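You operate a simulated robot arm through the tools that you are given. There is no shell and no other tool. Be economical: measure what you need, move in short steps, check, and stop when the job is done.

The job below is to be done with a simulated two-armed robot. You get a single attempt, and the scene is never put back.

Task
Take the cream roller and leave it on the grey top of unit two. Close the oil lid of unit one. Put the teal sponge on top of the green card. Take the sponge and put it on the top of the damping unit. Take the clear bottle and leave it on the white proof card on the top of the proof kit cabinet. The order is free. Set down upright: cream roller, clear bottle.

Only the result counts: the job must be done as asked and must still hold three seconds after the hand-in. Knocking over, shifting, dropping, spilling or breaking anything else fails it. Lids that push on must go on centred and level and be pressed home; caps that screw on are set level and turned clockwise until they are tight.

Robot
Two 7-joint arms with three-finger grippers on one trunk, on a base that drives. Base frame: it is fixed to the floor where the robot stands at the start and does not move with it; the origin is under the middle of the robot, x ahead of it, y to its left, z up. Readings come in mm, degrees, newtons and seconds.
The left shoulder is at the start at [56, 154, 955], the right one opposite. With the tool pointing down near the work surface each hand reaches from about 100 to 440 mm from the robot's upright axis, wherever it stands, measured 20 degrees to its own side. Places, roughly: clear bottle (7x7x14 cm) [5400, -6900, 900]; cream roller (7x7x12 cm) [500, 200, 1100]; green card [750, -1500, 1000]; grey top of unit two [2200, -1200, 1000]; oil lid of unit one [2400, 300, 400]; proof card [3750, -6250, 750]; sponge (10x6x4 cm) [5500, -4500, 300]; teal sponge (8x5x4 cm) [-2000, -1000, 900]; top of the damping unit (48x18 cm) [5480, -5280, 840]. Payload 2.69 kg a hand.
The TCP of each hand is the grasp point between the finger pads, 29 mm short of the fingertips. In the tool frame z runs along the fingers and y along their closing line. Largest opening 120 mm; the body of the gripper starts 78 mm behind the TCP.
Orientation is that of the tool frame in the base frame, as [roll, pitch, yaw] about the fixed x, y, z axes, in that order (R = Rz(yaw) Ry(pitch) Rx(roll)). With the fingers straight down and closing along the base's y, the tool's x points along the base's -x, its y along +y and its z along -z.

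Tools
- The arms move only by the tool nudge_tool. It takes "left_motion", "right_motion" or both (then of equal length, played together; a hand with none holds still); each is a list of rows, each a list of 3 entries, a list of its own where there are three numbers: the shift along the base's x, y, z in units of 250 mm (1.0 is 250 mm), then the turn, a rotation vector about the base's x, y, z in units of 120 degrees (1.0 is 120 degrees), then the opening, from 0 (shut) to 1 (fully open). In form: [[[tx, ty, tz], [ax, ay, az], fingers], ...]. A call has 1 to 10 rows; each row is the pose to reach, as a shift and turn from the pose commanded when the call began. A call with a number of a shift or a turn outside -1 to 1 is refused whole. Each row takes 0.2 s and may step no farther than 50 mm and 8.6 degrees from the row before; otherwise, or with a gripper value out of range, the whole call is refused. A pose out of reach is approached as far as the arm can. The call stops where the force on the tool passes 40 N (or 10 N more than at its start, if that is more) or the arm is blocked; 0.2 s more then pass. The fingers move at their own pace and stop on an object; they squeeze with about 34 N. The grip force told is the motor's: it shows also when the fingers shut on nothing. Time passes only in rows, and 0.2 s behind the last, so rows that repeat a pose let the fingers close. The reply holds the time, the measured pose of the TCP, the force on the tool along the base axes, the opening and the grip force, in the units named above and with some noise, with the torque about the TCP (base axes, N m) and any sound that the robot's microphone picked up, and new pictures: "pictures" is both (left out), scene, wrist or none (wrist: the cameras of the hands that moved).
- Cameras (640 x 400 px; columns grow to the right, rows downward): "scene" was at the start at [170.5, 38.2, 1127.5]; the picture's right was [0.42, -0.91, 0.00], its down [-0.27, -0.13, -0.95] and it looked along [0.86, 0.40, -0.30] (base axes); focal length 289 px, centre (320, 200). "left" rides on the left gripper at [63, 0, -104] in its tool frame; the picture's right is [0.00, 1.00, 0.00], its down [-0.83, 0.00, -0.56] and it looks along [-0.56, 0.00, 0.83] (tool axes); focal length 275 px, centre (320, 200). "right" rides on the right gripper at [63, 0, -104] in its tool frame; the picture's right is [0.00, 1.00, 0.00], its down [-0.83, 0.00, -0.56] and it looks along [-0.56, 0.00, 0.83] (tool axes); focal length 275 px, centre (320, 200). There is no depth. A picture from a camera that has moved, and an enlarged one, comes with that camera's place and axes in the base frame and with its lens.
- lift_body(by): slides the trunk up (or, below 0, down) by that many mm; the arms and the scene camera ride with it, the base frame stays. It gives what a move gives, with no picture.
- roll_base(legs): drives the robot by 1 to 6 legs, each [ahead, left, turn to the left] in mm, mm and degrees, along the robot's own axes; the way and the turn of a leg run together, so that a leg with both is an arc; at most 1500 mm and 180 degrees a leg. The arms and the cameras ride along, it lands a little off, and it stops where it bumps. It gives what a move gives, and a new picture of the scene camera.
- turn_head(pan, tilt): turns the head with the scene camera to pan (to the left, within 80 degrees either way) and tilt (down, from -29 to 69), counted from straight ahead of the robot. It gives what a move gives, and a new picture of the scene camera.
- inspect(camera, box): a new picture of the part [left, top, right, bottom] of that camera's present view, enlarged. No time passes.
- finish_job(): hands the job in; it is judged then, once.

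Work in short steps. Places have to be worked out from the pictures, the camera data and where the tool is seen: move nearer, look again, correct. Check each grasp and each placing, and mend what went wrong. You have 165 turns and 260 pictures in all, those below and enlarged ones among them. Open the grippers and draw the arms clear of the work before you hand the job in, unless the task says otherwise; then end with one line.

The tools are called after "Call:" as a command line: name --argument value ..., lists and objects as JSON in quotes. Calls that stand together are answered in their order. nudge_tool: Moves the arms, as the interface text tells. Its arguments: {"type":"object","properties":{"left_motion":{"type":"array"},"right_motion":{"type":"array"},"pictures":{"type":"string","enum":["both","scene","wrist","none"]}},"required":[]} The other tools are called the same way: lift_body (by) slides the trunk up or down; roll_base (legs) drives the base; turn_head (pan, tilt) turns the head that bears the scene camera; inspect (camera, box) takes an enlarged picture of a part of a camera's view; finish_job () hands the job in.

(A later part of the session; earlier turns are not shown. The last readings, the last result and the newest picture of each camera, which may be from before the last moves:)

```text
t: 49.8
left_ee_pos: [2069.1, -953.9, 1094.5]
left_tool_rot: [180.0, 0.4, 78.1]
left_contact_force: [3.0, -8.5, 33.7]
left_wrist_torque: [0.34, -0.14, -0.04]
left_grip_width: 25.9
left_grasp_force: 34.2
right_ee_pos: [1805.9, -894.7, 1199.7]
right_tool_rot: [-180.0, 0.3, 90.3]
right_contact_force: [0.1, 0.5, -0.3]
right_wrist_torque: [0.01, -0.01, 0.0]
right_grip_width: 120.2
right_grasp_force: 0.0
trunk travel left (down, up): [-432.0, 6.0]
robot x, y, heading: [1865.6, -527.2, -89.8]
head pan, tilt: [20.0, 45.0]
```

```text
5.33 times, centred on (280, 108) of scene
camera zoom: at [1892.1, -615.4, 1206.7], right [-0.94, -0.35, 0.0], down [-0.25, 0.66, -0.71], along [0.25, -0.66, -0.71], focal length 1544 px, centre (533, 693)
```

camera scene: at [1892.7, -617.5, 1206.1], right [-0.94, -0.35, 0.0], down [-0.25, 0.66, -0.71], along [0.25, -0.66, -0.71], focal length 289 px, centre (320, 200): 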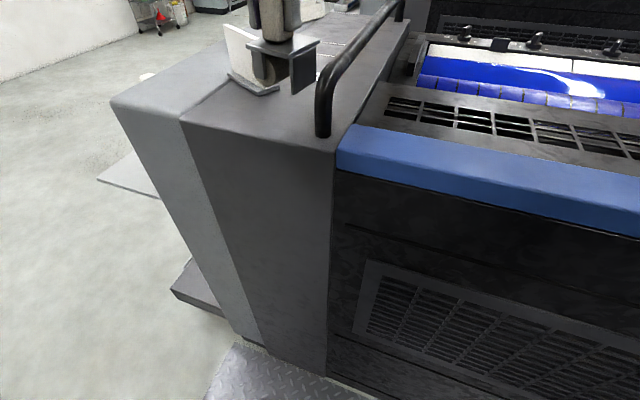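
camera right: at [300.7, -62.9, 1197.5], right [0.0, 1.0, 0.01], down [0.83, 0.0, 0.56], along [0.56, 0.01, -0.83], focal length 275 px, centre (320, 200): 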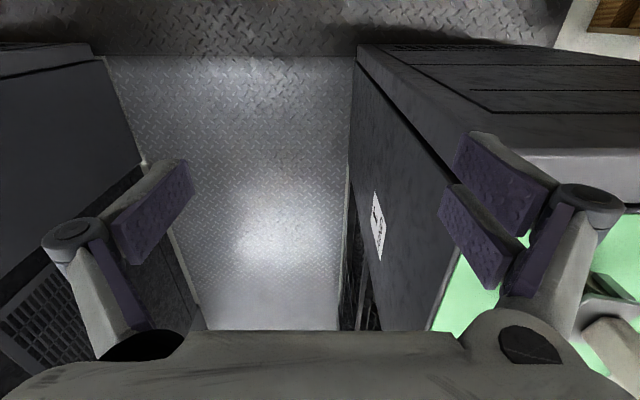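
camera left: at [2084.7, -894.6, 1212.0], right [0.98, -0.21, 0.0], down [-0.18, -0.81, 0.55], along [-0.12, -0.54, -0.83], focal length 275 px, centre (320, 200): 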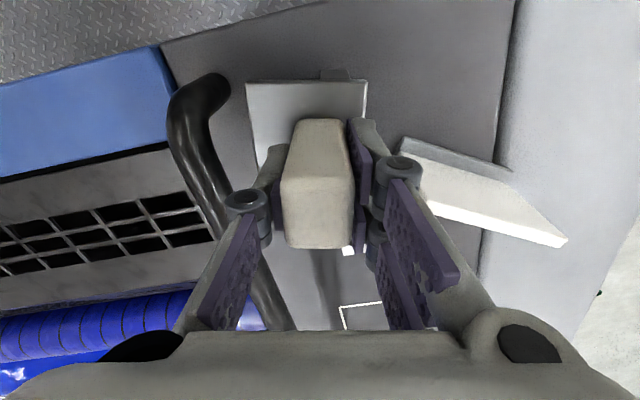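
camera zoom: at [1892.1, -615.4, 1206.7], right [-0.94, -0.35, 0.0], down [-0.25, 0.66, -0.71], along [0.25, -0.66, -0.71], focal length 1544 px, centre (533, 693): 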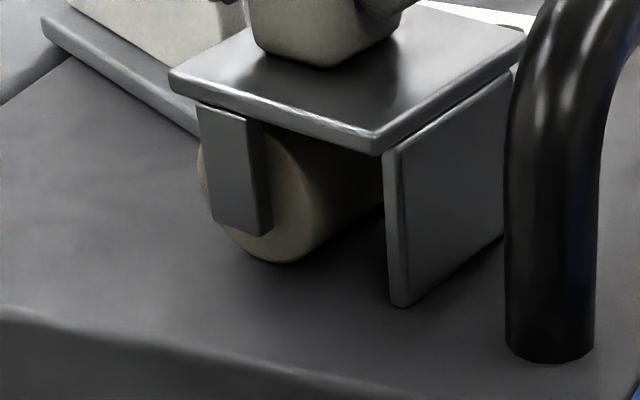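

Contact at TCP z≈1094 with 34 N. I ease up ~4 mm, open part-way, and rise.

Call:
nudge_tool --left_motion '[[[0, 0, 0.015], [0, 0, 0], 0], [[0, 0, 0.015], [0, 0, 0], 0.45], [[0, 0, 0.015], [0, 0, 0], 0.45], [[0, 0, 0.015], [0, 0, 0], 0.45], [[0, 0, 0.15], [0, 0, 0], 0.45], [[0, 0, 0.25], [0, 0, 0], 0.45]]' --pictures "wrist"

Call:
inspect --camera "scene" --box '[180, 0, 420, 150]'

```text
t: 51.2
left_ee_pos: [2069.0, -954.3, 1153.0]
left_tool_rot: [180.0, -0.1, 78.1]
left_contact_force: [0.4, -0.1, 0.3]
left_wrist_torque: [0.02, 0.02, 0.01]
left_grip_width: 54.0
left_grasp_force: 0.0
right_ee_pos: [1807.4, -896.5, 1198.3]
right_tool_rot: [179.9, 0.0, 90.3]
right_contact_force: [-0.1, -0.9, -0.3]
right_wrist_torque: [0.0, 0.01, 0.0]
right_grip_width: 120.3
right_grasp_force: 0.1
trunk travel left (down, up): [-432.0, 6.0]
robot x, y, heading: [1864.7, -524.8, -89.4]
head pan, tilt: [20.0, 45.0]
camera left: at [2084.0, -894.2, 1257.4], right [0.98, -0.21, 0.0], down [-0.18, -0.81, 0.55], along [-0.12, -0.54, -0.83], focal length 275 px, centre (320, 200)
```

left: 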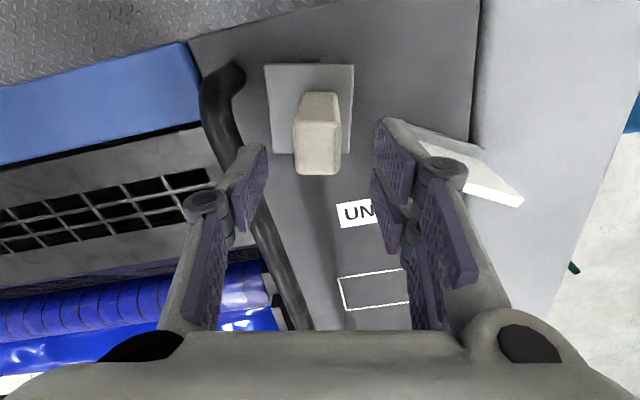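

```text
2.67 times, centred on (300, 75) of scene
camera zoom: at [1892.4, -616.7, 1206.1], right [-0.94, -0.35, 0.0], down [-0.25, 0.66, -0.71], along [0.25, -0.66, -0.71], focal length 772 px, centre (373, 533)
```

zoom: 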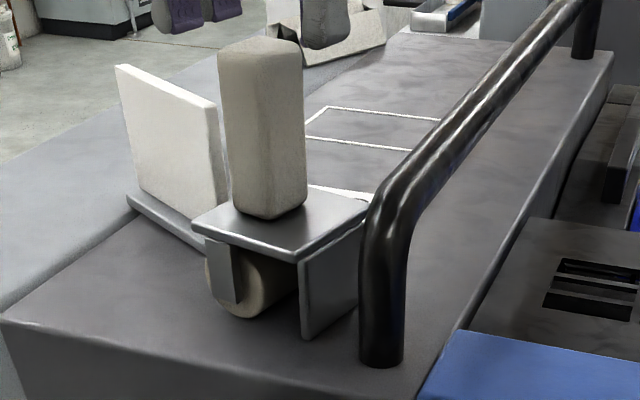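

The roller stands upright on unit two. I back into the aisle and turn around to face unit one's end to find the oil lid.

Call:
roll_base --legs '[[-130, 0, 0], [0, 0, 90], [200, 0, 0], [0, 0, 60]]'

Call:
turn_head --pan 0 --tilt 45

```text
t: 60.1
left_ee_pos: [2093.1, 72.3, 1153.6]
left_tool_rot: [180.0, 0.0, -131.4]
left_contact_force: [-0.3, 0.7, -0.2]
left_wrist_torque: [0.02, -0.01, -0.01]
left_grip_width: 54.2
left_grasp_force: 0.0
right_ee_pos: [2293.5, -107.5, 1196.3]
right_tool_rot: [-180.0, 0.0, -119.1]
right_contact_force: [0.5, 0.8, 0.1]
right_wrist_torque: [0.0, -0.02, 0.02]
right_grip_width: 120.0
right_grasp_force: 0.1
trunk travel left (down, up): [-432.0, 6.0]
robot x, y, heading: [2059.4, -400.8, 61.0]
head pan, tilt: [20.0, 45.0]
camera scene: at [2080.2, -311.1, 1206.0], right [0.99, -0.16, 0.0], down [-0.11, -0.7, -0.71], along [0.11, 0.7, -0.71], focal length 289 px, centre (320, 200)
```

scene: 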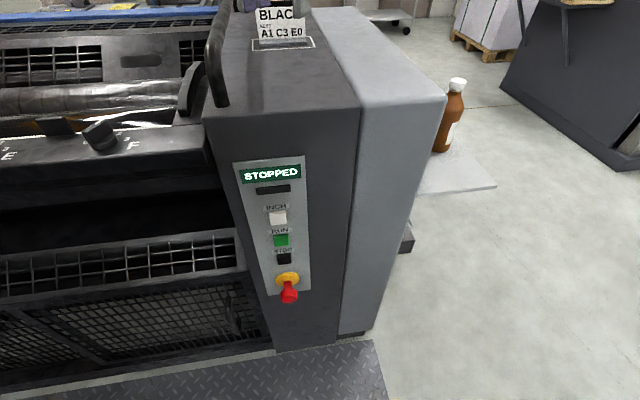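

```text
t: 61.0
left_ee_pos: [2093.3, 71.9, 1152.8]
left_tool_rot: [-179.9, -0.1, -131.4]
left_contact_force: [-0.3, 0.6, -0.1]
left_wrist_torque: [-0.01, 0.02, -0.03]
left_grip_width: 54.0
left_grasp_force: 0.0
right_ee_pos: [2292.8, -108.4, 1197.5]
right_tool_rot: [-179.9, 0.0, -119.2]
right_contact_force: [-0.1, -1.1, 0.3]
right_wrist_torque: [-0.01, 0.01, -0.01]
right_grip_width: 119.8
right_grasp_force: 0.0
trunk travel left (down, up): [-432.0, 6.0]
robot x, y, heading: [2060.6, -397.3, 61.0]
head pan, tilt: [0.0, 45.0]
camera scene: at [2106.9, -320.3, 1206.0], right [0.87, -0.49, 0.0], down [-0.34, -0.62, -0.71], along [0.34, 0.62, -0.71], focal length 289 px, centre (320, 200)
```

scene: 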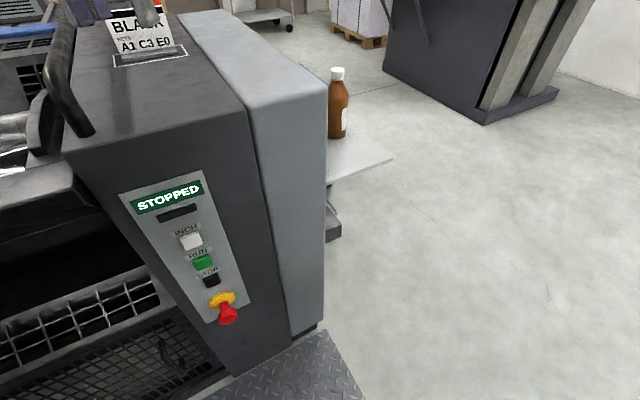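

The oil lid at [2400, 300, 400] must be on the end face beyond the light panel. I drive out of the aisle and look back at the end of unit one.

Call:
roll_base --legs '[[0, 0, -61], [900, 0, 0], [0, 0, 130]]'

Call:
turn_head --pan 0 --tilt 35

```text
t: 73.8
left_ee_pos: [2533.3, -196.0, 1152.1]
left_tool_rot: [-180.0, -0.1, -62.8]
left_contact_force: [-1.2, 0.1, -0.4]
left_wrist_torque: [0.01, -0.02, -0.01]
left_grip_width: 54.0
left_grasp_force: 0.0
right_ee_pos: [2774.6, -75.6, 1198.1]
right_tool_rot: [-179.9, 0.0, -50.6]
right_contact_force: [0.2, -0.1, 0.1]
right_wrist_torque: [-0.01, -0.01, -0.02]
right_grip_width: 120.0
right_grasp_force: 0.0
trunk travel left (down, up): [-432.0, 6.0]
robot x, y, heading: [2960.4, -397.9, 129.8]
head pan, tilt: [0.0, 45.0]
camera scene: at [2904.0, -326.6, 1206.0], right [0.77, 0.64, 0.0], down [0.45, -0.54, -0.71], along [-0.45, 0.54, -0.71], focal length 289 px, centre (320, 200)
```

scene: 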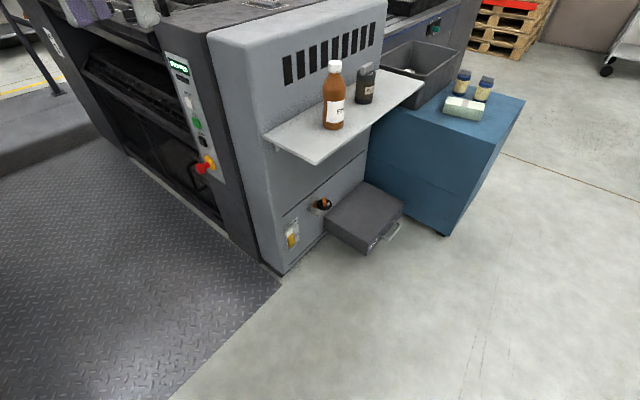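

```text
t: 74.5
left_ee_pos: [2534.5, -195.9, 1152.2]
left_tool_rot: [180.0, -0.1, -62.8]
left_contact_force: [0.1, -0.1, -0.4]
left_wrist_torque: [-0.03, -0.01, 0.01]
left_grip_width: 54.1
left_grasp_force: 0.2
right_ee_pos: [2775.0, -75.5, 1197.8]
right_tool_rot: [-179.9, 0.0, -50.5]
right_contact_force: [-1.1, 0.7, -0.5]
right_wrist_torque: [0.03, -0.02, 0.0]
right_grip_width: 119.9
right_grasp_force: 0.0
trunk travel left (down, up): [-432.0, 6.0]
robot x, y, heading: [2959.1, -395.1, 129.6]
head pan, tilt: [0.0, 35.0]
camera scene: at [2899.7, -321.3, 1220.8], right [0.77, 0.64, 0.0], down [0.37, -0.44, -0.82], along [-0.52, 0.63, -0.57], focal length 289 px, centre (320, 200)
```

scene: 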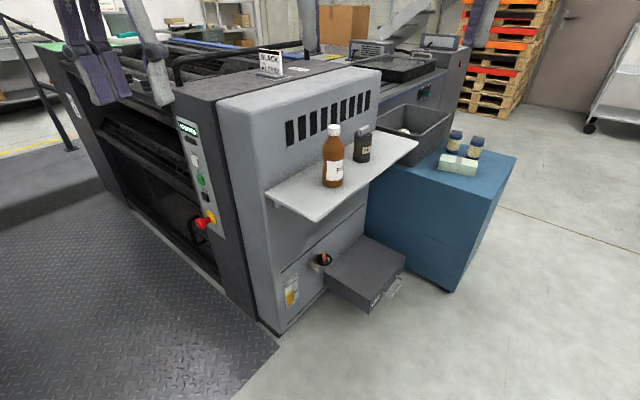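

Call:
inspect --camera "scene" --box '[260, 230, 430, 330]'

```text
3.76 times, centred on (345, 280) of scene
camera zoom: at [2899.7, -321.3, 1220.8], right [0.77, 0.64, 0.0], down [0.37, -0.44, -0.82], along [-0.52, 0.63, -0.57], focal length 1090 px, centre (226, -101)
```

zoom: 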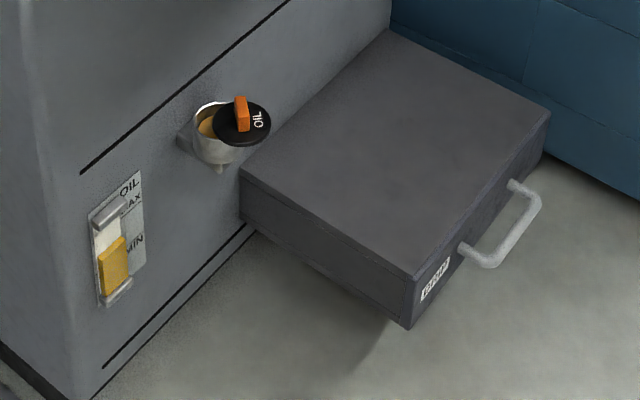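

The lid (black disc, orange tab) sits swung beside the filler neck at about [2400, 300, 383], beneath a shelf. I draw the hands back, lower the trunk, and move closer diagonally.

Call:
nudge_tool --left_motion '[[[0.1, -0.115, 0], [0, 0, 0], 0.45], [[0.2, -0.23, 0], [0, 0, 0], 0.3], [[0.3, -0.345, 0], [0, 0, 0], 0.2], [[0.38, -0.46, 0], [0, 0, 0], 0.2]]' --right_motion '[[[0.14, -0.012, 0], [0, 0, 0], 0.5], [[0.28, -0.025, 0], [0, 0, 0], 0.3], [[0.42, -0.037, 0], [0, 0, 0], 0.2], [[0.56, -0.05, 0], [0, 0, 0], 0.2]]' --pictures "none"

Call:
lift_body --by -380

Call:
roll_base --legs '[[150, -79, 0]]'

```text
t: 75.5
left_ee_pos: [2629.7, -312.6, 1154.0]
left_tool_rot: [179.9, 0.0, -62.6]
left_contact_force: [0.1, 0.4, -0.2]
left_wrist_torque: [-0.01, 0.04, 0.0]
left_grip_width: 23.8
left_grasp_force: 0.1
right_ee_pos: [2916.4, -89.2, 1199.0]
right_tool_rot: [-180.0, 0.1, -50.5]
right_contact_force: [0.3, -0.7, 0.1]
right_wrist_torque: [0.02, -0.01, 0.0]
right_grip_width: 23.8
right_grasp_force: 0.1
trunk travel left (down, up): [-432.0, 6.0]
robot x, y, heading: [2958.8, -394.1, 129.7]
head pan, tilt: [0.0, 35.0]
```

```text
t: 79.2
left_ee_pos: [2573.3, -241.5, 673.7]
left_tool_rot: [-175.2, -21.0, -63.8]
left_contact_force: [-0.6, 0.3, 0.1]
left_wrist_torque: [0.0, 0.03, -0.02]
left_grip_width: 24.2
left_grasp_force: 0.0
right_ee_pos: [2837.6, 5.2, 675.7]
right_tool_rot: [-179.9, -28.4, -50.5]
right_contact_force: [0.2, -0.7, 0.1]
right_wrist_torque: [0.01, 0.01, -0.01]
right_grip_width: 23.9
right_grasp_force: 0.0
trunk travel left (down, up): [-52.0, 386.0]
robot x, y, heading: [2964.6, -402.7, 129.6]
head pan, tilt: [0.0, 35.0]
```

```text
t: 80.6
left_ee_pos: [2539.1, -78.6, 673.1]
left_tool_rot: [-175.2, -21.0, -63.7]
left_contact_force: [-0.3, -0.2, -0.1]
left_wrist_torque: [-0.01, -0.04, 0.01]
left_grip_width: 23.9
left_grasp_force: 0.0
right_ee_pos: [2805.2, 170.3, 675.4]
right_tool_rot: [-179.9, -28.5, -50.6]
right_contact_force: [-0.3, 0.1, 0.0]
right_wrist_torque: [0.03, -0.02, 0.0]
right_grip_width: 24.4
right_grasp_force: 0.2
trunk travel left (down, up): [-52.0, 386.0]
robot x, y, heading: [2928.9, -232.1, 129.5]
head pan, tilt: [0.0, 35.0]
camera scene: at [2762.1, -30.9, 804.0], right [0.77, 0.64, 0.0], down [0.37, -0.44, -0.82], along [-0.52, 0.63, -0.57], focal length 289 px, centre (320, 200)
```

scene: 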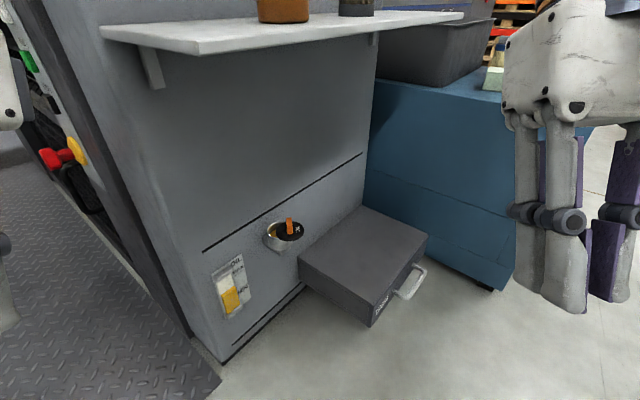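

Call:
inspect --camera "scene" --box '[240, 200, 340, 265]'

```text
6.15 times, centred on (290, 232) of scene
camera zoom: at [2762.1, -30.9, 804.0], right [0.77, 0.64, 0.0], down [0.37, -0.44, -0.82], along [-0.52, 0.63, -0.57], focal length 1781 px, centre (505, 0)
```

zoom: 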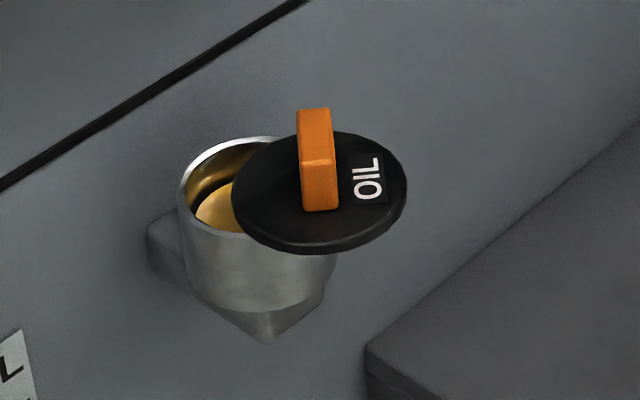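

The lid is loose, lying shifted ~24 mm outward from the cup; its orange tab runs along about 134°. I'll use the left hand tilted forward under the shelf; first I square its yaw, then tilt it forward.

Call:
nudge_tool --left_motion '[[[0, 0, 0], [0, 0, 0.05], 0.4], [[0, 0, -0.1], [0, 0, 0.1], 0.4]]' --pictures "none"

Call:
nudge_tool --left_motion '[[[0, 0, 0], [0.053, 0.044, 0], 0.4], [[0, 0, 0], [0.106, 0.088, 0], 0.4], [[0, 0, 0], [0.159, 0.132, 0], 0.4], [[0, 0, 0], [0.212, 0.176, 0], 0.4], [[0, 0, 0], [0.265, 0.22, 0], 0.4], [[0, 0, 0], [0.318, 0.264, 0], 0.4], [[0, 0, 0], [0.371, 0.308, 0], 0.4], [[0, 0, 0], [0.424, 0.352, 0], 0.4]]' --pictures "scene"

```text
t: 81.2
left_ee_pos: [2539.3, -77.9, 648.0]
left_tool_rot: [-175.1, -21.0, -51.6]
left_contact_force: [0.3, -0.8, -0.9]
left_wrist_torque: [0.01, 0.03, -0.03]
left_grip_width: 48.1
left_grasp_force: 0.1
right_ee_pos: [2803.8, 169.3, 676.0]
right_tool_rot: [-179.9, -28.6, -50.5]
right_contact_force: [0.5, -0.5, -0.6]
right_wrist_torque: [0.04, 0.05, -0.03]
right_grip_width: 24.1
right_grasp_force: 0.1
trunk travel left (down, up): [-52.0, 386.0]
robot x, y, heading: [2929.3, -230.0, 129.5]
head pan, tilt: [0.0, 35.0]
```

```text
t: 83.0
left_ee_pos: [2514.9, -46.4, 705.6]
left_tool_rot: [-177.0, 45.0, -52.1]
left_contact_force: [0.8, 0.5, 0.0]
left_wrist_torque: [-0.03, 0.0, -0.03]
left_grip_width: 48.1
left_grasp_force: 0.0
left hand out of reach, approached as far as the arm can: row 6, 7, 8
right_ee_pos: [2803.7, 169.5, 675.8]
right_tool_rot: [-180.0, -28.5, -50.6]
right_contact_force: [-0.4, -0.6, -0.4]
right_wrist_torque: [-0.01, 0.02, 0.01]
right_grip_width: 24.1
right_grasp_force: 0.0
trunk travel left (down, up): [-52.0, 386.0]
robot x, y, heading: [2930.6, -231.0, 129.6]
head pan, tilt: [0.0, 35.0]
camera scene: at [2762.1, -30.9, 804.0], right [0.77, 0.64, 0.0], down [0.37, -0.44, -0.82], along [-0.52, 0.63, -0.57], focal length 289 px, centre (320, 200)
```

scene: 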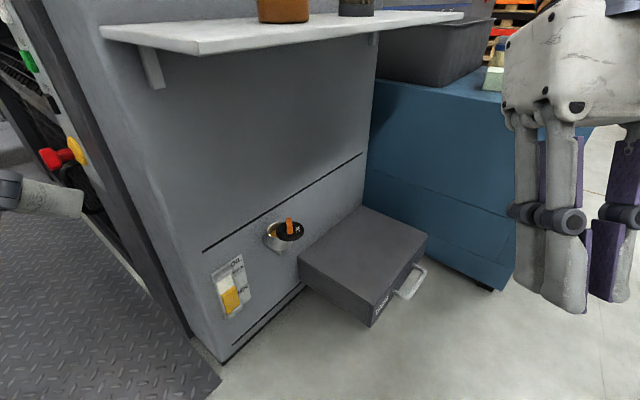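

The hand is tilted 45° forward. I lower it to z≈530 and then drive nearer.

Call:
nudge_tool --left_motion '[[[0, 0, -0.18], [0, 0, 0], 0.4], [[0, 0, -0.36], [0, 0, 0], 0.4], [[0, 0, -0.54], [0, 0, 0], 0.4], [[0, 0, -0.7], [0, 0, 0], 0.4]]' --pictures "none"

Call:
roll_base --legs '[[0, -154, 4.4], [170, 0, 0]]'

Call:
nudge_tool --left_motion '[[[0, 0, 0], [0, 0, 0], 0.4]]' --pictures "wrist"

```text
t: 84.0
left_ee_pos: [2451.1, 26.2, 548.7]
left_tool_rot: [-176.9, 45.1, -52.1]
left_contact_force: [-0.3, 0.6, -0.6]
left_wrist_torque: [0.03, 0.05, 0.02]
left_grip_width: 47.9
left_grasp_force: 0.0
left hand out of reach, approached as far as the arm can: row 1, 2, 3, 4
right_ee_pos: [2803.4, 169.8, 675.7]
right_tool_rot: [-179.9, -28.6, -50.6]
right_contact_force: [-0.4, -1.1, 0.3]
right_wrist_torque: [-0.02, 0.0, 0.01]
right_grip_width: 23.7
right_grasp_force: 0.1
trunk travel left (down, up): [-52.0, 386.0]
robot x, y, heading: [2927.7, -227.6, 129.7]
head pan, tilt: [0.0, 35.0]
```

```text
t: 86.9
left_ee_pos: [2431.8, 214.1, 549.1]
left_tool_rot: [-176.9, 45.0, -47.7]
left_contact_force: [0.8, -0.4, 0.4]
left_wrist_torque: [0.01, -0.02, 0.0]
left_grip_width: 47.8
left_grasp_force: 0.0
right_ee_pos: [2770.8, 383.5, 676.2]
right_tool_rot: [-179.9, -28.5, -46.1]
right_contact_force: [0.2, -0.4, -0.3]
right_wrist_torque: [0.0, 0.0, -0.01]
right_grip_width: 24.0
right_grasp_force: 0.0
trunk travel left (down, up): [-52.0, 386.0]
robot x, y, heading: [2923.9, -7.3, 133.9]
head pan, tilt: [0.0, 35.0]
camera scene: at [2745.0, 179.6, 804.0], right [0.72, 0.69, 0.0], down [0.4, -0.41, -0.82], along [-0.57, 0.59, -0.57], focal length 289 px, centre (320, 200)
```

scene: 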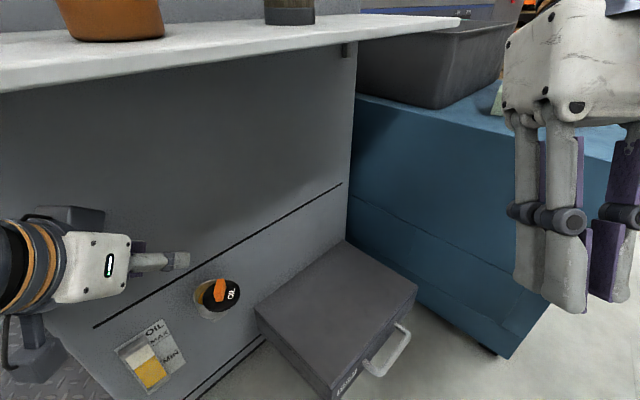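

```text
t: 87.3
left_ee_pos: [2432.0, 212.7, 548.9]
left_tool_rot: [-176.9, 45.1, -47.8]
left_contact_force: [0.2, -0.1, 0.8]
left_wrist_torque: [0.02, 0.0, -0.01]
left_grip_width: 47.9
left_grasp_force: 0.1
right_ee_pos: [2771.5, 382.9, 674.7]
right_tool_rot: [-179.9, -28.4, -46.2]
right_contact_force: [0.2, 0.3, -0.1]
right_wrist_torque: [0.01, -0.02, 0.01]
right_grip_width: 24.1
right_grasp_force: 0.0
trunk travel left (down, up): [-52.0, 386.0]
robot x, y, heading: [2927.7, -8.7, 134.0]
head pan, tilt: [0.0, 35.0]
camera left: at [2507.9, 121.3, 577.6], right [-0.77, -0.64, -0.03], down [-0.15, 0.13, 0.98], along [-0.62, 0.76, -0.19], focal length 275 px, centre (320, 200)
```

left: 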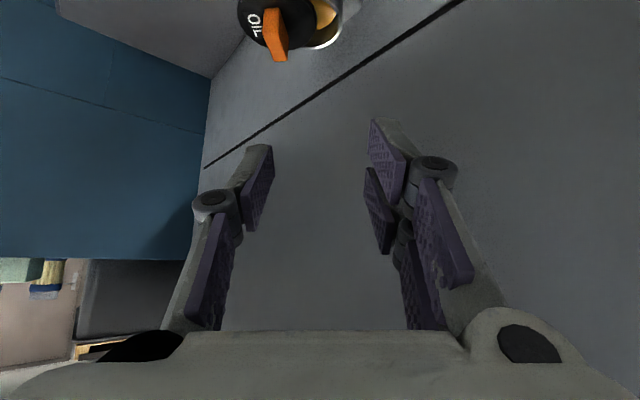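

Call:
inspect --camera "scene" --box '[170, 260, 270, 325]'

Call:
inspect --camera "left" --box '[220, 0, 380, 100]'

```text
6.15 times, centred on (220, 292) of scene
camera zoom: at [2744.9, 179.6, 804.0], right [0.72, 0.69, 0.0], down [0.4, -0.41, -0.82], along [-0.57, 0.59, -0.57], focal length 1781 px, centre (935, -369)
```

zoom: 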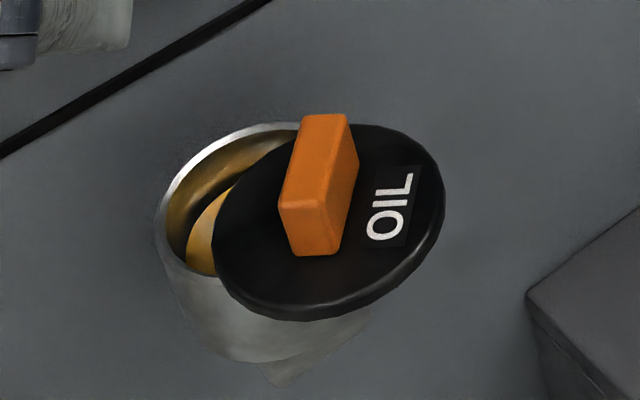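

```text
4.00 times, centred on (300, 50) of left
camera zoom: at [2507.9, 121.3, 577.6], right [-0.77, -0.64, -0.03], down [-0.15, 0.13, 0.98], along [-0.62, 0.76, -0.19], focal length 1101 px, centre (400, 800)
```

zoom: 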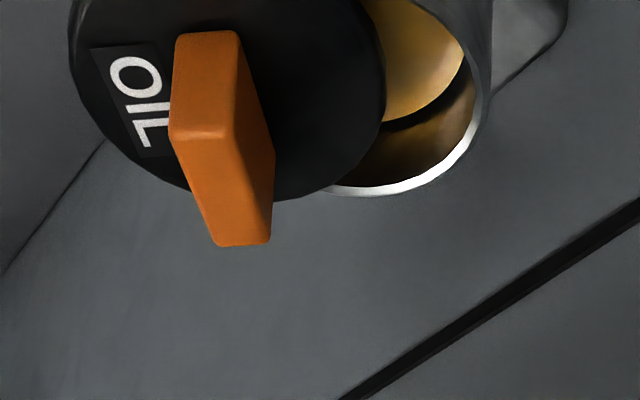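

Both cameras agree: lid centre ≈[2414, 286], top z≈397, tab top ≈420 along 139°; cup centre ≈[2393, 277]. I go to a pre-grasp point with +9° yaw.

Call:
nudge_tool --left_motion '[[[0.054, 0.062, -0.1], [0, 0, 0.0375], 0.4], [[0.108, 0.124, -0.2], [0, 0, 0.075], 0.4], [[0.108, 0.124, -0.312], [0, 0, 0.075], 0.4]]' --pictures "both"

```text
t: 88.1
left_ee_pos: [2457.6, 243.5, 472.8]
left_tool_rot: [-176.8, 45.1, -38.8]
left_contact_force: [-0.1, 0.5, 0.5]
left_wrist_torque: [0.03, -0.01, 0.06]
left_grip_width: 48.0
left_grasp_force: 0.0
right_ee_pos: [2772.6, 383.5, 676.6]
right_tool_rot: [-179.9, -28.4, -46.2]
right_contact_force: [0.3, 0.1, -0.7]
right_wrist_torque: [0.03, -0.05, -0.01]
right_grip_width: 24.2
right_grasp_force: 0.1
trunk travel left (down, up): [-52.0, 386.0]
robot x, y, heading: [2926.7, -8.0, 134.0]
head pan, tilt: [0.0, 35.0]
camera scene: at [2744.9, 179.6, 804.0], right [0.72, 0.69, 0.0], down [0.4, -0.41, -0.82], along [-0.57, 0.59, -0.57], focal length 289 px, centre (320, 200)
camera left: at [2548.0, 165.2, 500.2], right [-0.66, -0.75, -0.03], down [-0.17, 0.1, 0.98], along [-0.74, 0.65, -0.19], focal length 275 px, centre (320, 200)
```

scene: 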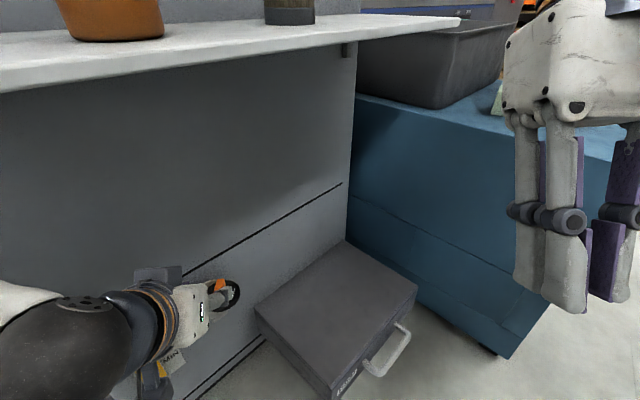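
left: 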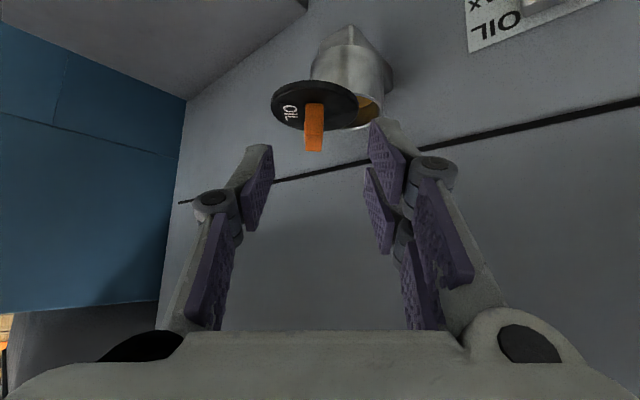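

Call:
inspect --camera "left" --box '[240, 60, 400, 160]'

```text
4.00 times, centred on (320, 110) of left
camera zoom: at [2548.0, 165.2, 500.2], right [-0.66, -0.75, -0.03], down [-0.17, 0.1, 0.98], along [-0.74, 0.65, -0.19], focal length 1101 px, centre (320, 560)
```

zoom: 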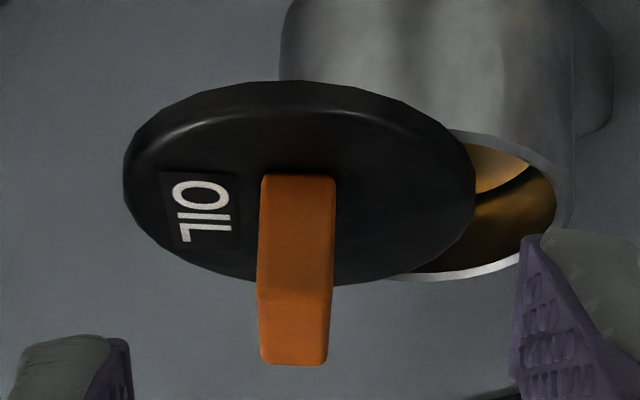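

Refined: tab centre [2415, 287], top z≈424; lid top ≈402; cup centre ≈[2392, 277]. I advance to straddle the tab.

Call:
nudge_tool --left_motion '[[[-0.04, 0.043, -0.057], [0, 0, 0], 0.4], [[-0.08, 0.086, -0.115], [0, 0, 0], 0.4], [[-0.112, 0.12, -0.161], [0, 0, 0], 0.4]]' --pictures "wrist"

Call:
inspect --camera "left" --box '[220, 60, 420, 210]'

```text
t: 88.9
left_ee_pos: [2428.2, 270.5, 431.2]
left_tool_rot: [-177.2, 45.2, -38.6]
left_contact_force: [2.0, -22.0, 17.2]
left_wrist_torque: [-1.04, 0.36, 0.29]
left_grip_width: 64.7
left_grasp_force: 10.0
right_ee_pos: [2770.4, 381.6, 676.1]
right_tool_rot: [-180.0, -28.4, -46.1]
right_contact_force: [-0.5, 0.7, 0.3]
right_wrist_torque: [-0.03, -0.02, 0.02]
right_grip_width: 23.9
right_grasp_force: 0.0
trunk travel left (down, up): [-52.0, 386.0]
robot x, y, heading: [2926.2, -4.1, 134.1]
head pan, tilt: [0.0, 35.0]
camera left: at [2519.4, 192.6, 460.0], right [-0.65, -0.76, -0.03], down [-0.16, 0.1, 0.98], along [-0.74, 0.65, -0.19], focal length 275 px, centre (320, 200)
```

left: 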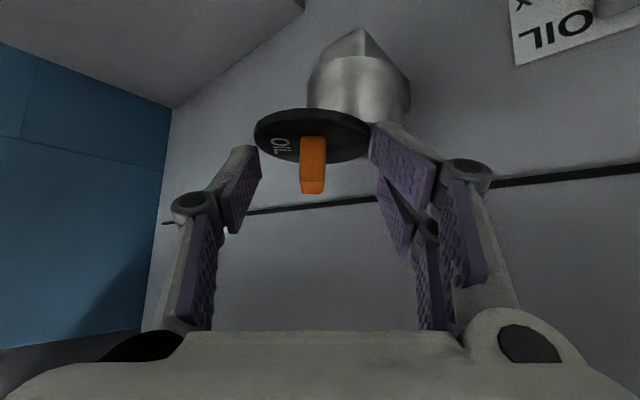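

```text
2.67 times, centred on (320, 135) of left
camera zoom: at [2519.4, 192.6, 460.0], right [-0.65, -0.76, -0.03], down [-0.16, 0.1, 0.98], along [-0.74, 0.65, -0.19], focal length 734 px, centre (320, 373)
```

zoom: 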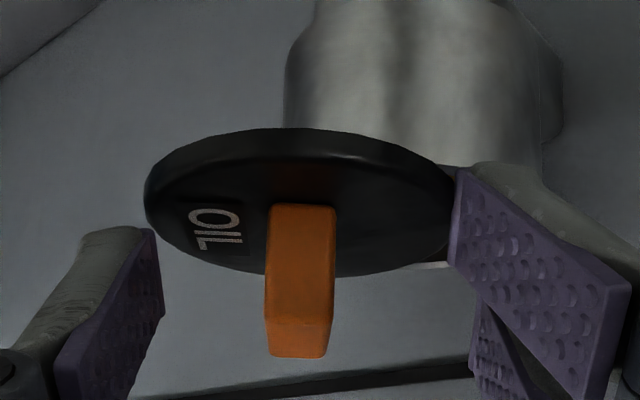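

The right finger met the lid/cup edge. I back off, narrow the opening to ~30 mm, shift 4 mm sideways, and check.

Call:
nudge_tool --left_motion '[[[0.05, -0.05, 0.08], [0, 0, 0], 0.45], [[0.09, -0.09, 0.13], [0, 0, 0], 0.27], [[0.09, -0.09, 0.13], [0, 0, 0], 0.27], [[0.084, -0.07, 0.13], [0, 0, 0], 0.27]]' --pictures "wrist"

Call:
inspect --camera "left" --box '[220, 60, 420, 210]'

```text
t: 89.9
left_ee_pos: [2450.4, 255.3, 463.2]
left_tool_rot: [-176.9, 45.0, -38.7]
left_contact_force: [-0.4, 0.0, -0.9]
left_wrist_torque: [0.01, 0.02, 0.0]
left_grip_width: 32.5
left_grasp_force: 0.1
right_ee_pos: [2771.2, 383.1, 675.6]
right_tool_rot: [-179.9, -28.5, -46.2]
right_contact_force: [0.7, 0.9, 0.5]
right_wrist_torque: [0.0, 0.01, 0.0]
right_grip_width: 24.1
right_grasp_force: 0.0
trunk travel left (down, up): [-52.0, 386.0]
robot x, y, heading: [2926.2, -8.3, 133.8]
head pan, tilt: [0.0, 35.0]
camera left: at [2540.9, 177.2, 492.4], right [-0.66, -0.75, -0.03], down [-0.17, 0.1, 0.98], along [-0.74, 0.65, -0.19], focal length 275 px, centre (320, 200)
```

left: 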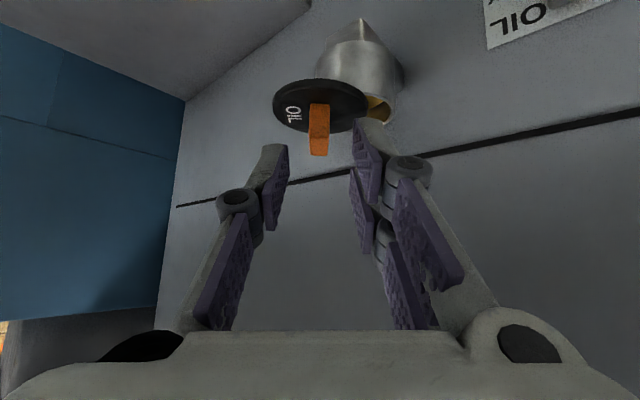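

```text
2.67 times, centred on (320, 135) of left
camera zoom: at [2540.9, 177.2, 492.4], right [-0.66, -0.75, -0.03], down [-0.17, 0.1, 0.98], along [-0.74, 0.65, -0.19], focal length 734 px, centre (320, 373)
```

zoom: 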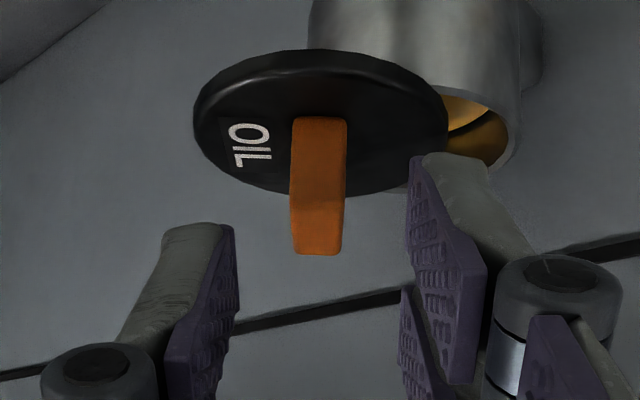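

The tab is now centred between the fingers. I advance to TCP z≈438.

Call:
nudge_tool --left_motion '[[[-0.036, 0.034, -0.05], [0, 0, 0], 0.27], [[-0.073, 0.068, -0.1], [0, 0, 0], 0.27]]' --pictures "wrist"

Call:
inspect --camera "left" --box '[220, 60, 420, 210]'

```text
t: 90.5
left_ee_pos: [2432.5, 272.1, 441.6]
left_tool_rot: [-177.0, 45.4, -38.6]
left_contact_force: [8.4, -23.9, 31.0]
left_wrist_torque: [-1.24, 0.23, 0.54]
left_grip_width: 42.6
left_grasp_force: 6.9
right_ee_pos: [2772.1, 382.0, 677.0]
right_tool_rot: [-179.9, -28.4, -46.0]
right_contact_force: [0.7, -0.2, -0.6]
right_wrist_torque: [0.01, -0.03, -0.01]
right_grip_width: 24.1
right_grasp_force: 0.1
trunk travel left (down, up): [-52.0, 386.0]
robot x, y, heading: [2931.3, -9.8, 134.0]
head pan, tilt: [0.0, 35.0]
camera left: at [2522.9, 192.6, 469.7], right [-0.65, -0.76, -0.03], down [-0.16, 0.1, 0.98], along [-0.74, 0.65, -0.19], focal length 275 px, centre (320, 200)
```

left: 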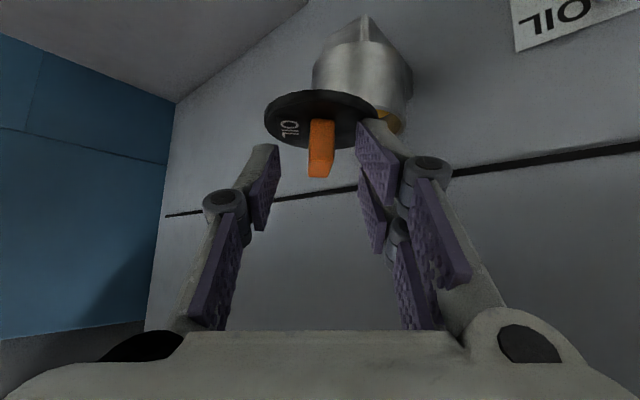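

```text
2.67 times, centred on (320, 135) of left
camera zoom: at [2522.9, 192.6, 469.7], right [-0.65, -0.76, -0.03], down [-0.16, 0.1, 0.98], along [-0.74, 0.65, -0.19], focal length 734 px, centre (320, 373)
```

zoom: 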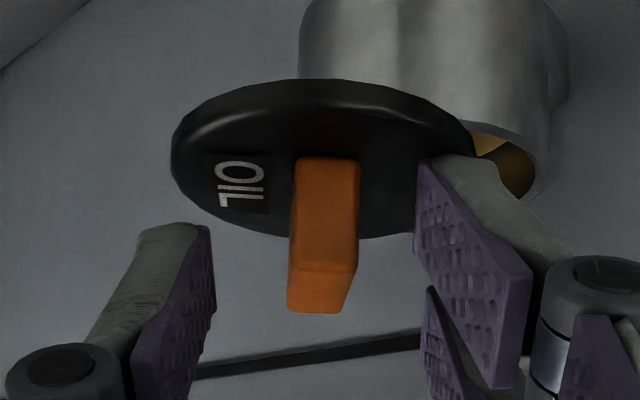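

The +y side has two pads spaced along tool x, so its lower pad hits the lid at this tilt. I back off and reduce the tilt to ~25° so the tips are more level.

Call:
nudge_tool --left_motion '[[[0.04, -0.04, 0.08], [0, 0, 0], 0.3], [[0.06, -0.06, 0.16], [-0.038, -0.041, 0], 0.3], [[0.06, -0.06, 0.2], [-0.076, -0.081, 0], 0.3], [[0.06, -0.06, 0.2], [-0.114, -0.122, 0], 0.3]]' --pictures "both"

```text
t: 91.5
left_ee_pos: [2451.9, 249.6, 481.2]
left_tool_rot: [-178.9, 24.2, -40.2]
left_contact_force: [-0.9, -0.3, -0.3]
left_wrist_torque: [0.01, 0.0, 0.01]
left_grip_width: 36.3
left_grasp_force: 0.0
right_ee_pos: [2770.9, 379.3, 676.4]
right_tool_rot: [-179.7, -28.3, -46.1]
right_contact_force: [0.7, 0.0, -0.1]
right_wrist_torque: [0.0, -0.01, 0.02]
right_grip_width: 23.7
right_grasp_force: 0.0
trunk travel left (down, up): [-52.0, 386.0]
robot x, y, heading: [2927.9, -13.1, 133.8]
head pan, tilt: [0.0, 35.0]
camera scene: at [2745.7, 174.7, 803.5], right [0.72, 0.7, 0.0], down [0.4, -0.41, -0.82], along [-0.57, 0.59, -0.57], focal length 289 px, centre (320, 200)
camera left: at [2528.8, 182.7, 549.8], right [-0.65, -0.76, -0.02], down [-0.41, 0.34, 0.85], along [-0.64, 0.56, -0.53], focal length 275 px, centre (320, 200)
```

scene: 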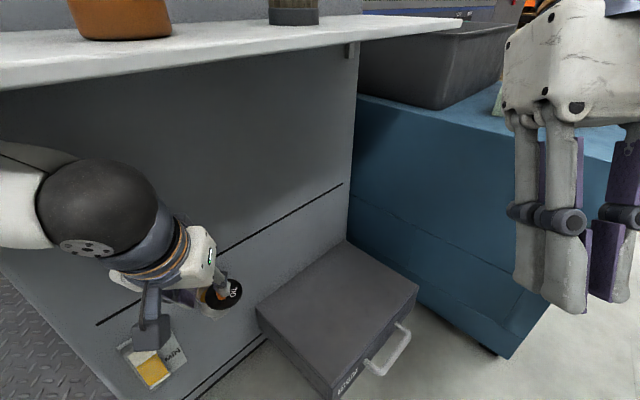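
left: 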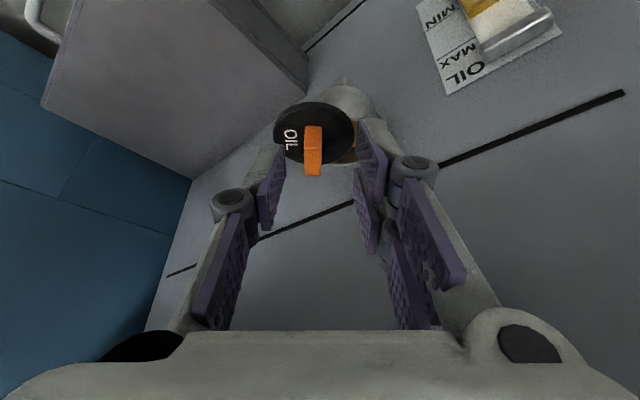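

Clear view now. I advance to tip height ≈417 astride the tab.

Call:
nudge_tool --left_motion '[[[-0.05, 0.07, -0.06], [0, 0, 0], 0.3], [[-0.088, 0.107, -0.11], [0, 0, 0], 0.3], [[-0.088, 0.107, -0.151], [0, 0, 0], 0.3]]' --pictures "wrist"

Call:
inspect --camera "left" --box '[220, 60, 420, 210]'

```text
t: 92.3
left_ee_pos: [2421.0, 279.2, 454.7]
left_tool_rot: [-177.7, 25.4, -38.6]
left_contact_force: [1.0, 0.6, -0.3]
left_wrist_torque: [0.02, 0.0, 0.02]
left_grip_width: 36.1
left_grasp_force: 0.0
right_ee_pos: [2769.3, 376.8, 679.8]
right_tool_rot: [-179.4, -27.9, -46.0]
right_contact_force: [0.4, 0.6, -0.5]
right_wrist_torque: [-0.02, 0.03, 0.0]
right_grip_width: 24.0
right_grasp_force: 0.0
trunk travel left (down, up): [-52.0, 386.0]
robot x, y, heading: [2924.1, -8.6, 134.2]
head pan, tilt: [0.0, 35.0]
camera left: at [2499.4, 210.8, 521.8], right [-0.64, -0.77, -0.03], down [-0.41, 0.3, 0.86], along [-0.65, 0.56, -0.51], focal length 275 px, centre (320, 200)
```

left: 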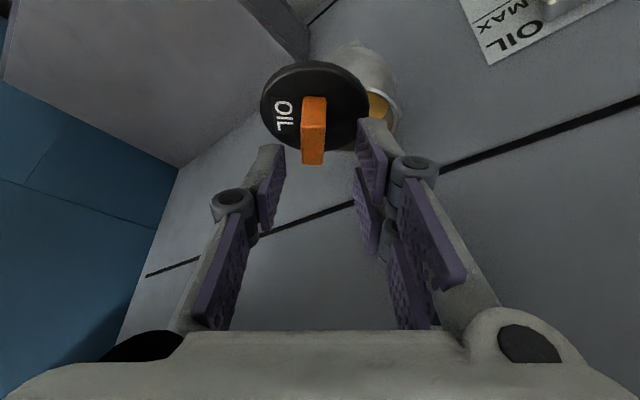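

```text
2.67 times, centred on (320, 135) of left
camera zoom: at [2499.4, 210.8, 521.8], right [-0.64, -0.77, -0.03], down [-0.41, 0.3, 0.86], along [-0.65, 0.56, -0.51], focal length 734 px, centre (320, 373)
```

zoom: 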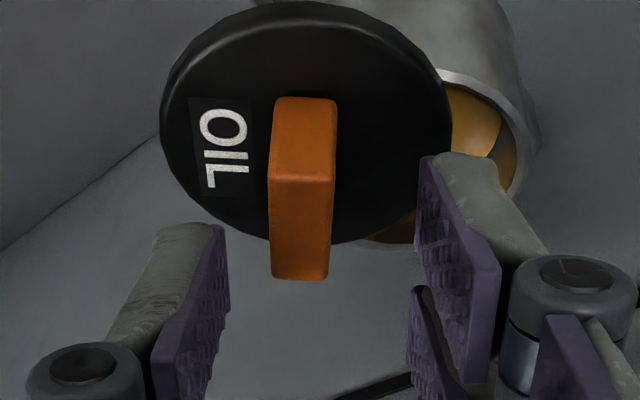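

Call:
nudge_tool --left_motion '[[[0.02, -0.004, -0.02], [0, 0, 0], 0.3], [[0.04, -0.008, -0.042], [0, 0, 0], 0.3]]' --pictures "none"

Call:
inspect --camera "left" --box '[220, 60, 420, 210]'

```text
t: 92.9
left_ee_pos: [2429.4, 278.2, 441.7]
left_tool_rot: [-177.7, 25.4, -38.6]
left_contact_force: [-4.4, -1.4, 22.7]
left_wrist_torque: [-0.51, 0.27, 0.13]
left_grip_width: 39.0
left_grasp_force: 1.9
right_ee_pos: [2766.5, 378.8, 677.6]
right_tool_rot: [-179.3, -28.3, -46.2]
right_contact_force: [-0.2, -0.4, 0.0]
right_wrist_torque: [0.0, -0.01, -0.03]
right_grip_width: 24.1
right_grasp_force: 0.0
trunk travel left (down, up): [-52.0, 386.0]
robot x, y, heading: [2926.5, -8.2, 134.0]
head pan, tilt: [0.0, 35.0]
```

```text
2.67 times, centred on (320, 135) of left
camera zoom: at [2507.1, 210.8, 508.7], right [-0.64, -0.77, -0.03], down [-0.41, 0.31, 0.86], along [-0.65, 0.56, -0.51], focal length 734 px, centre (320, 373)
```

zoom: 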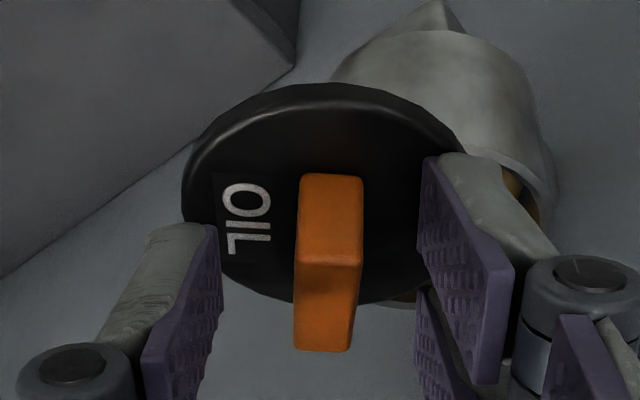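

The tips touch the lid beside the tab. I rise 2 mm and close on the tab.

Call:
nudge_tool --left_motion '[[[0, 0, 0.01], [0, 0, 0], 0.3], [[0, 0, 0.01], [0, 0, 0], 0.1], [[0, 0, 0.01], [0, 0, 0], 0], [[0, 0, 0.01], [0, 0, 0], 0]]' --pictures "none"

Call:
inspect --camera "left" --box '[220, 60, 420, 210]'

```text
t: 93.2
left_ee_pos: [2426.0, 276.1, 439.6]
left_tool_rot: [-178.3, 25.4, -38.4]
left_contact_force: [-4.8, -0.8, 18.5]
left_wrist_torque: [-0.35, 0.25, 0.13]
left_grip_width: 40.1
left_grasp_force: 2.0
right_ee_pos: [2766.5, 379.0, 676.5]
right_tool_rot: [-179.6, -28.4, -45.9]
right_contact_force: [-0.7, -0.6, 0.3]
right_wrist_torque: [0.05, -0.03, 0.04]
right_grip_width: 24.1
right_grasp_force: 0.1
trunk travel left (down, up): [-52.0, 386.0]
robot x, y, heading: [2928.2, -9.7, 134.3]
head pan, tilt: [0.0, 35.0]
stopped in row 1 (left hand): the force on the tool passed its limit at 49 N (the readings are from after the stop); the commanded pose is now the measured one
```

```text
2.67 times, centred on (320, 135) of left
camera zoom: at [2505.1, 209.5, 507.4], right [-0.63, -0.77, -0.03], down [-0.41, 0.31, 0.86], along [-0.65, 0.55, -0.51], focal length 734 px, centre (320, 373)
```

zoom: 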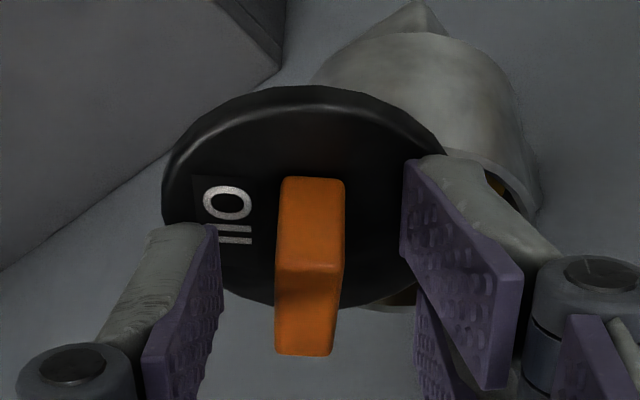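

Call:
nudge_tool --left_motion '[[[0.01, 0.008, 0.02], [0, 0, 0], 0.3], [[0.01, 0.008, 0.02], [0, 0, 0], 0.2], [[0.01, 0.008, 0.02], [0, 0, 0], 0.0], [[0.01, 0.008, 0.02], [0, 0, 0], 0], [[0.01, 0.008, 0.02], [0, 0, 0], 0]]' --pictures "none"

Call:
inspect --camera "left" --box '[220, 60, 420, 210]'

```text
t: 94.0
left_ee_pos: [2431.1, 273.5, 438.3]
left_tool_rot: [-177.9, 24.3, -38.5]
left_contact_force: [15.4, -0.3, 99.1]
left_wrist_torque: [-1.64, -0.46, -0.48]
left_grip_width: 26.3
left_grasp_force: 44.4
right_ee_pos: [2764.7, 377.9, 676.7]
right_tool_rot: [-179.5, -28.4, -45.8]
right_contact_force: [-0.2, -0.6, -0.1]
right_wrist_torque: [0.03, 0.02, 0.01]
right_grip_width: 24.2
right_grasp_force: 0.1
trunk travel left (down, up): [-52.0, 386.0]
robot x, y, heading: [2921.6, -8.1, 134.5]
head pan, tilt: [0.0, 35.0]
stopped in row 3 (left hand): the force on the tool passed its limit at 50 N (the readings are from after the stop); the commanded pose is now the measured one
```

```text
2.67 times, centred on (320, 135) of left
camera zoom: at [2508.3, 207.8, 507.4], right [-0.64, -0.77, -0.03], down [-0.43, 0.32, 0.85], along [-0.64, 0.55, -0.53], focal length 734 px, centre (320, 373)
```

zoom: 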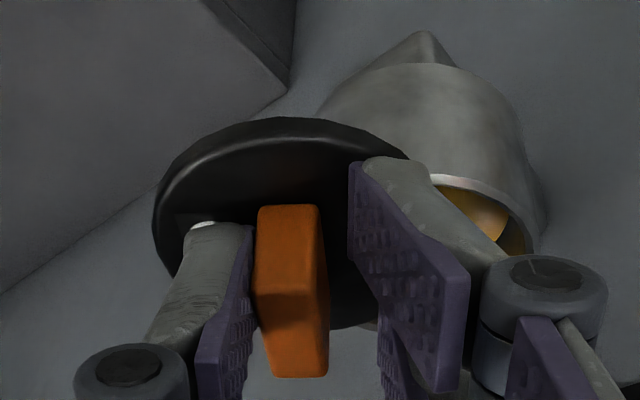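

Force is too high and the lid is tilting; I stop closing and lift the hand clear to re-assess.

Call:
nudge_tool --left_motion '[[[0.01, -0.005, 0.06], [0, 0, 0], 0.3], [[0.02, -0.01, 0.12], [0, 0, 0], 0.3], [[0.02, -0.01, 0.16], [0, 0, 0], 0.3]]' --pictures "wrist"

Call:
inspect --camera "left" --box '[220, 40, 420, 190]'

```text
t: 95.0
left_ee_pos: [2437.2, 255.7, 455.7]
left_tool_rot: [-179.4, 21.2, -38.1]
left_contact_force: [0.4, 0.1, -0.4]
left_wrist_torque: [-0.03, 0.03, 0.0]
left_grip_width: 35.8
left_grasp_force: 0.0
right_ee_pos: [2763.3, 379.2, 676.9]
right_tool_rot: [-179.5, -28.6, -45.7]
right_contact_force: [-0.2, 1.2, 0.8]
right_wrist_torque: [0.0, 0.0, 0.01]
right_grip_width: 24.0
right_grasp_force: 0.0
trunk travel left (down, up): [-52.0, 386.0]
robot x, y, heading: [2926.1, -8.6, 134.9]
head pan, tilt: [0.0, 35.0]
stopped in row 3 (left hand): the arm was blocked; the commanded pose is now the measured one
camera left: at [2513.3, 195.1, 530.5], right [-0.62, -0.78, -0.01], down [-0.45, 0.35, 0.82], along [-0.64, 0.51, -0.58], focal length 275 px, centre (320, 200)
```

left: 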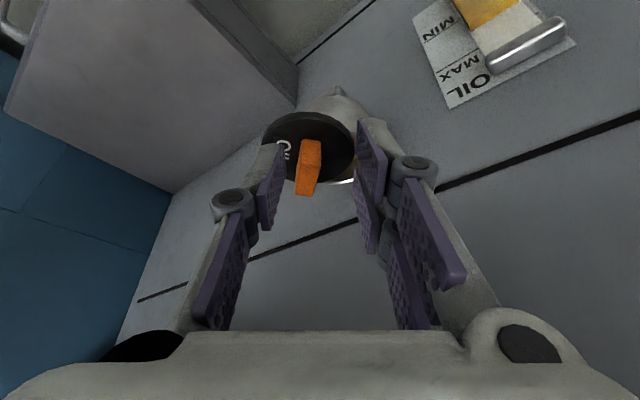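

```text
2.67 times, centred on (320, 115) of left
camera zoom: at [2513.3, 195.1, 530.5], right [-0.62, -0.78, -0.01], down [-0.45, 0.35, 0.82], along [-0.64, 0.51, -0.58], focal length 734 px, centre (320, 427)
```

zoom: 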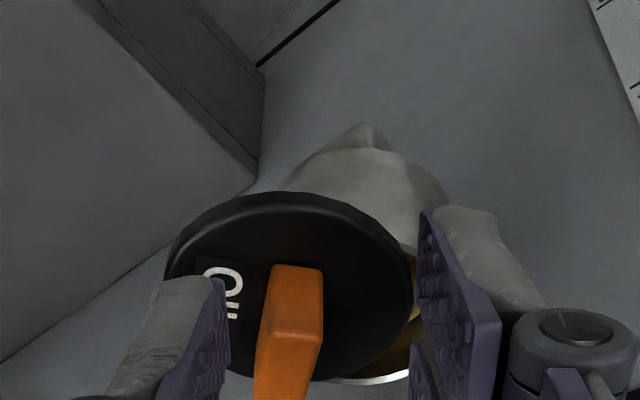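

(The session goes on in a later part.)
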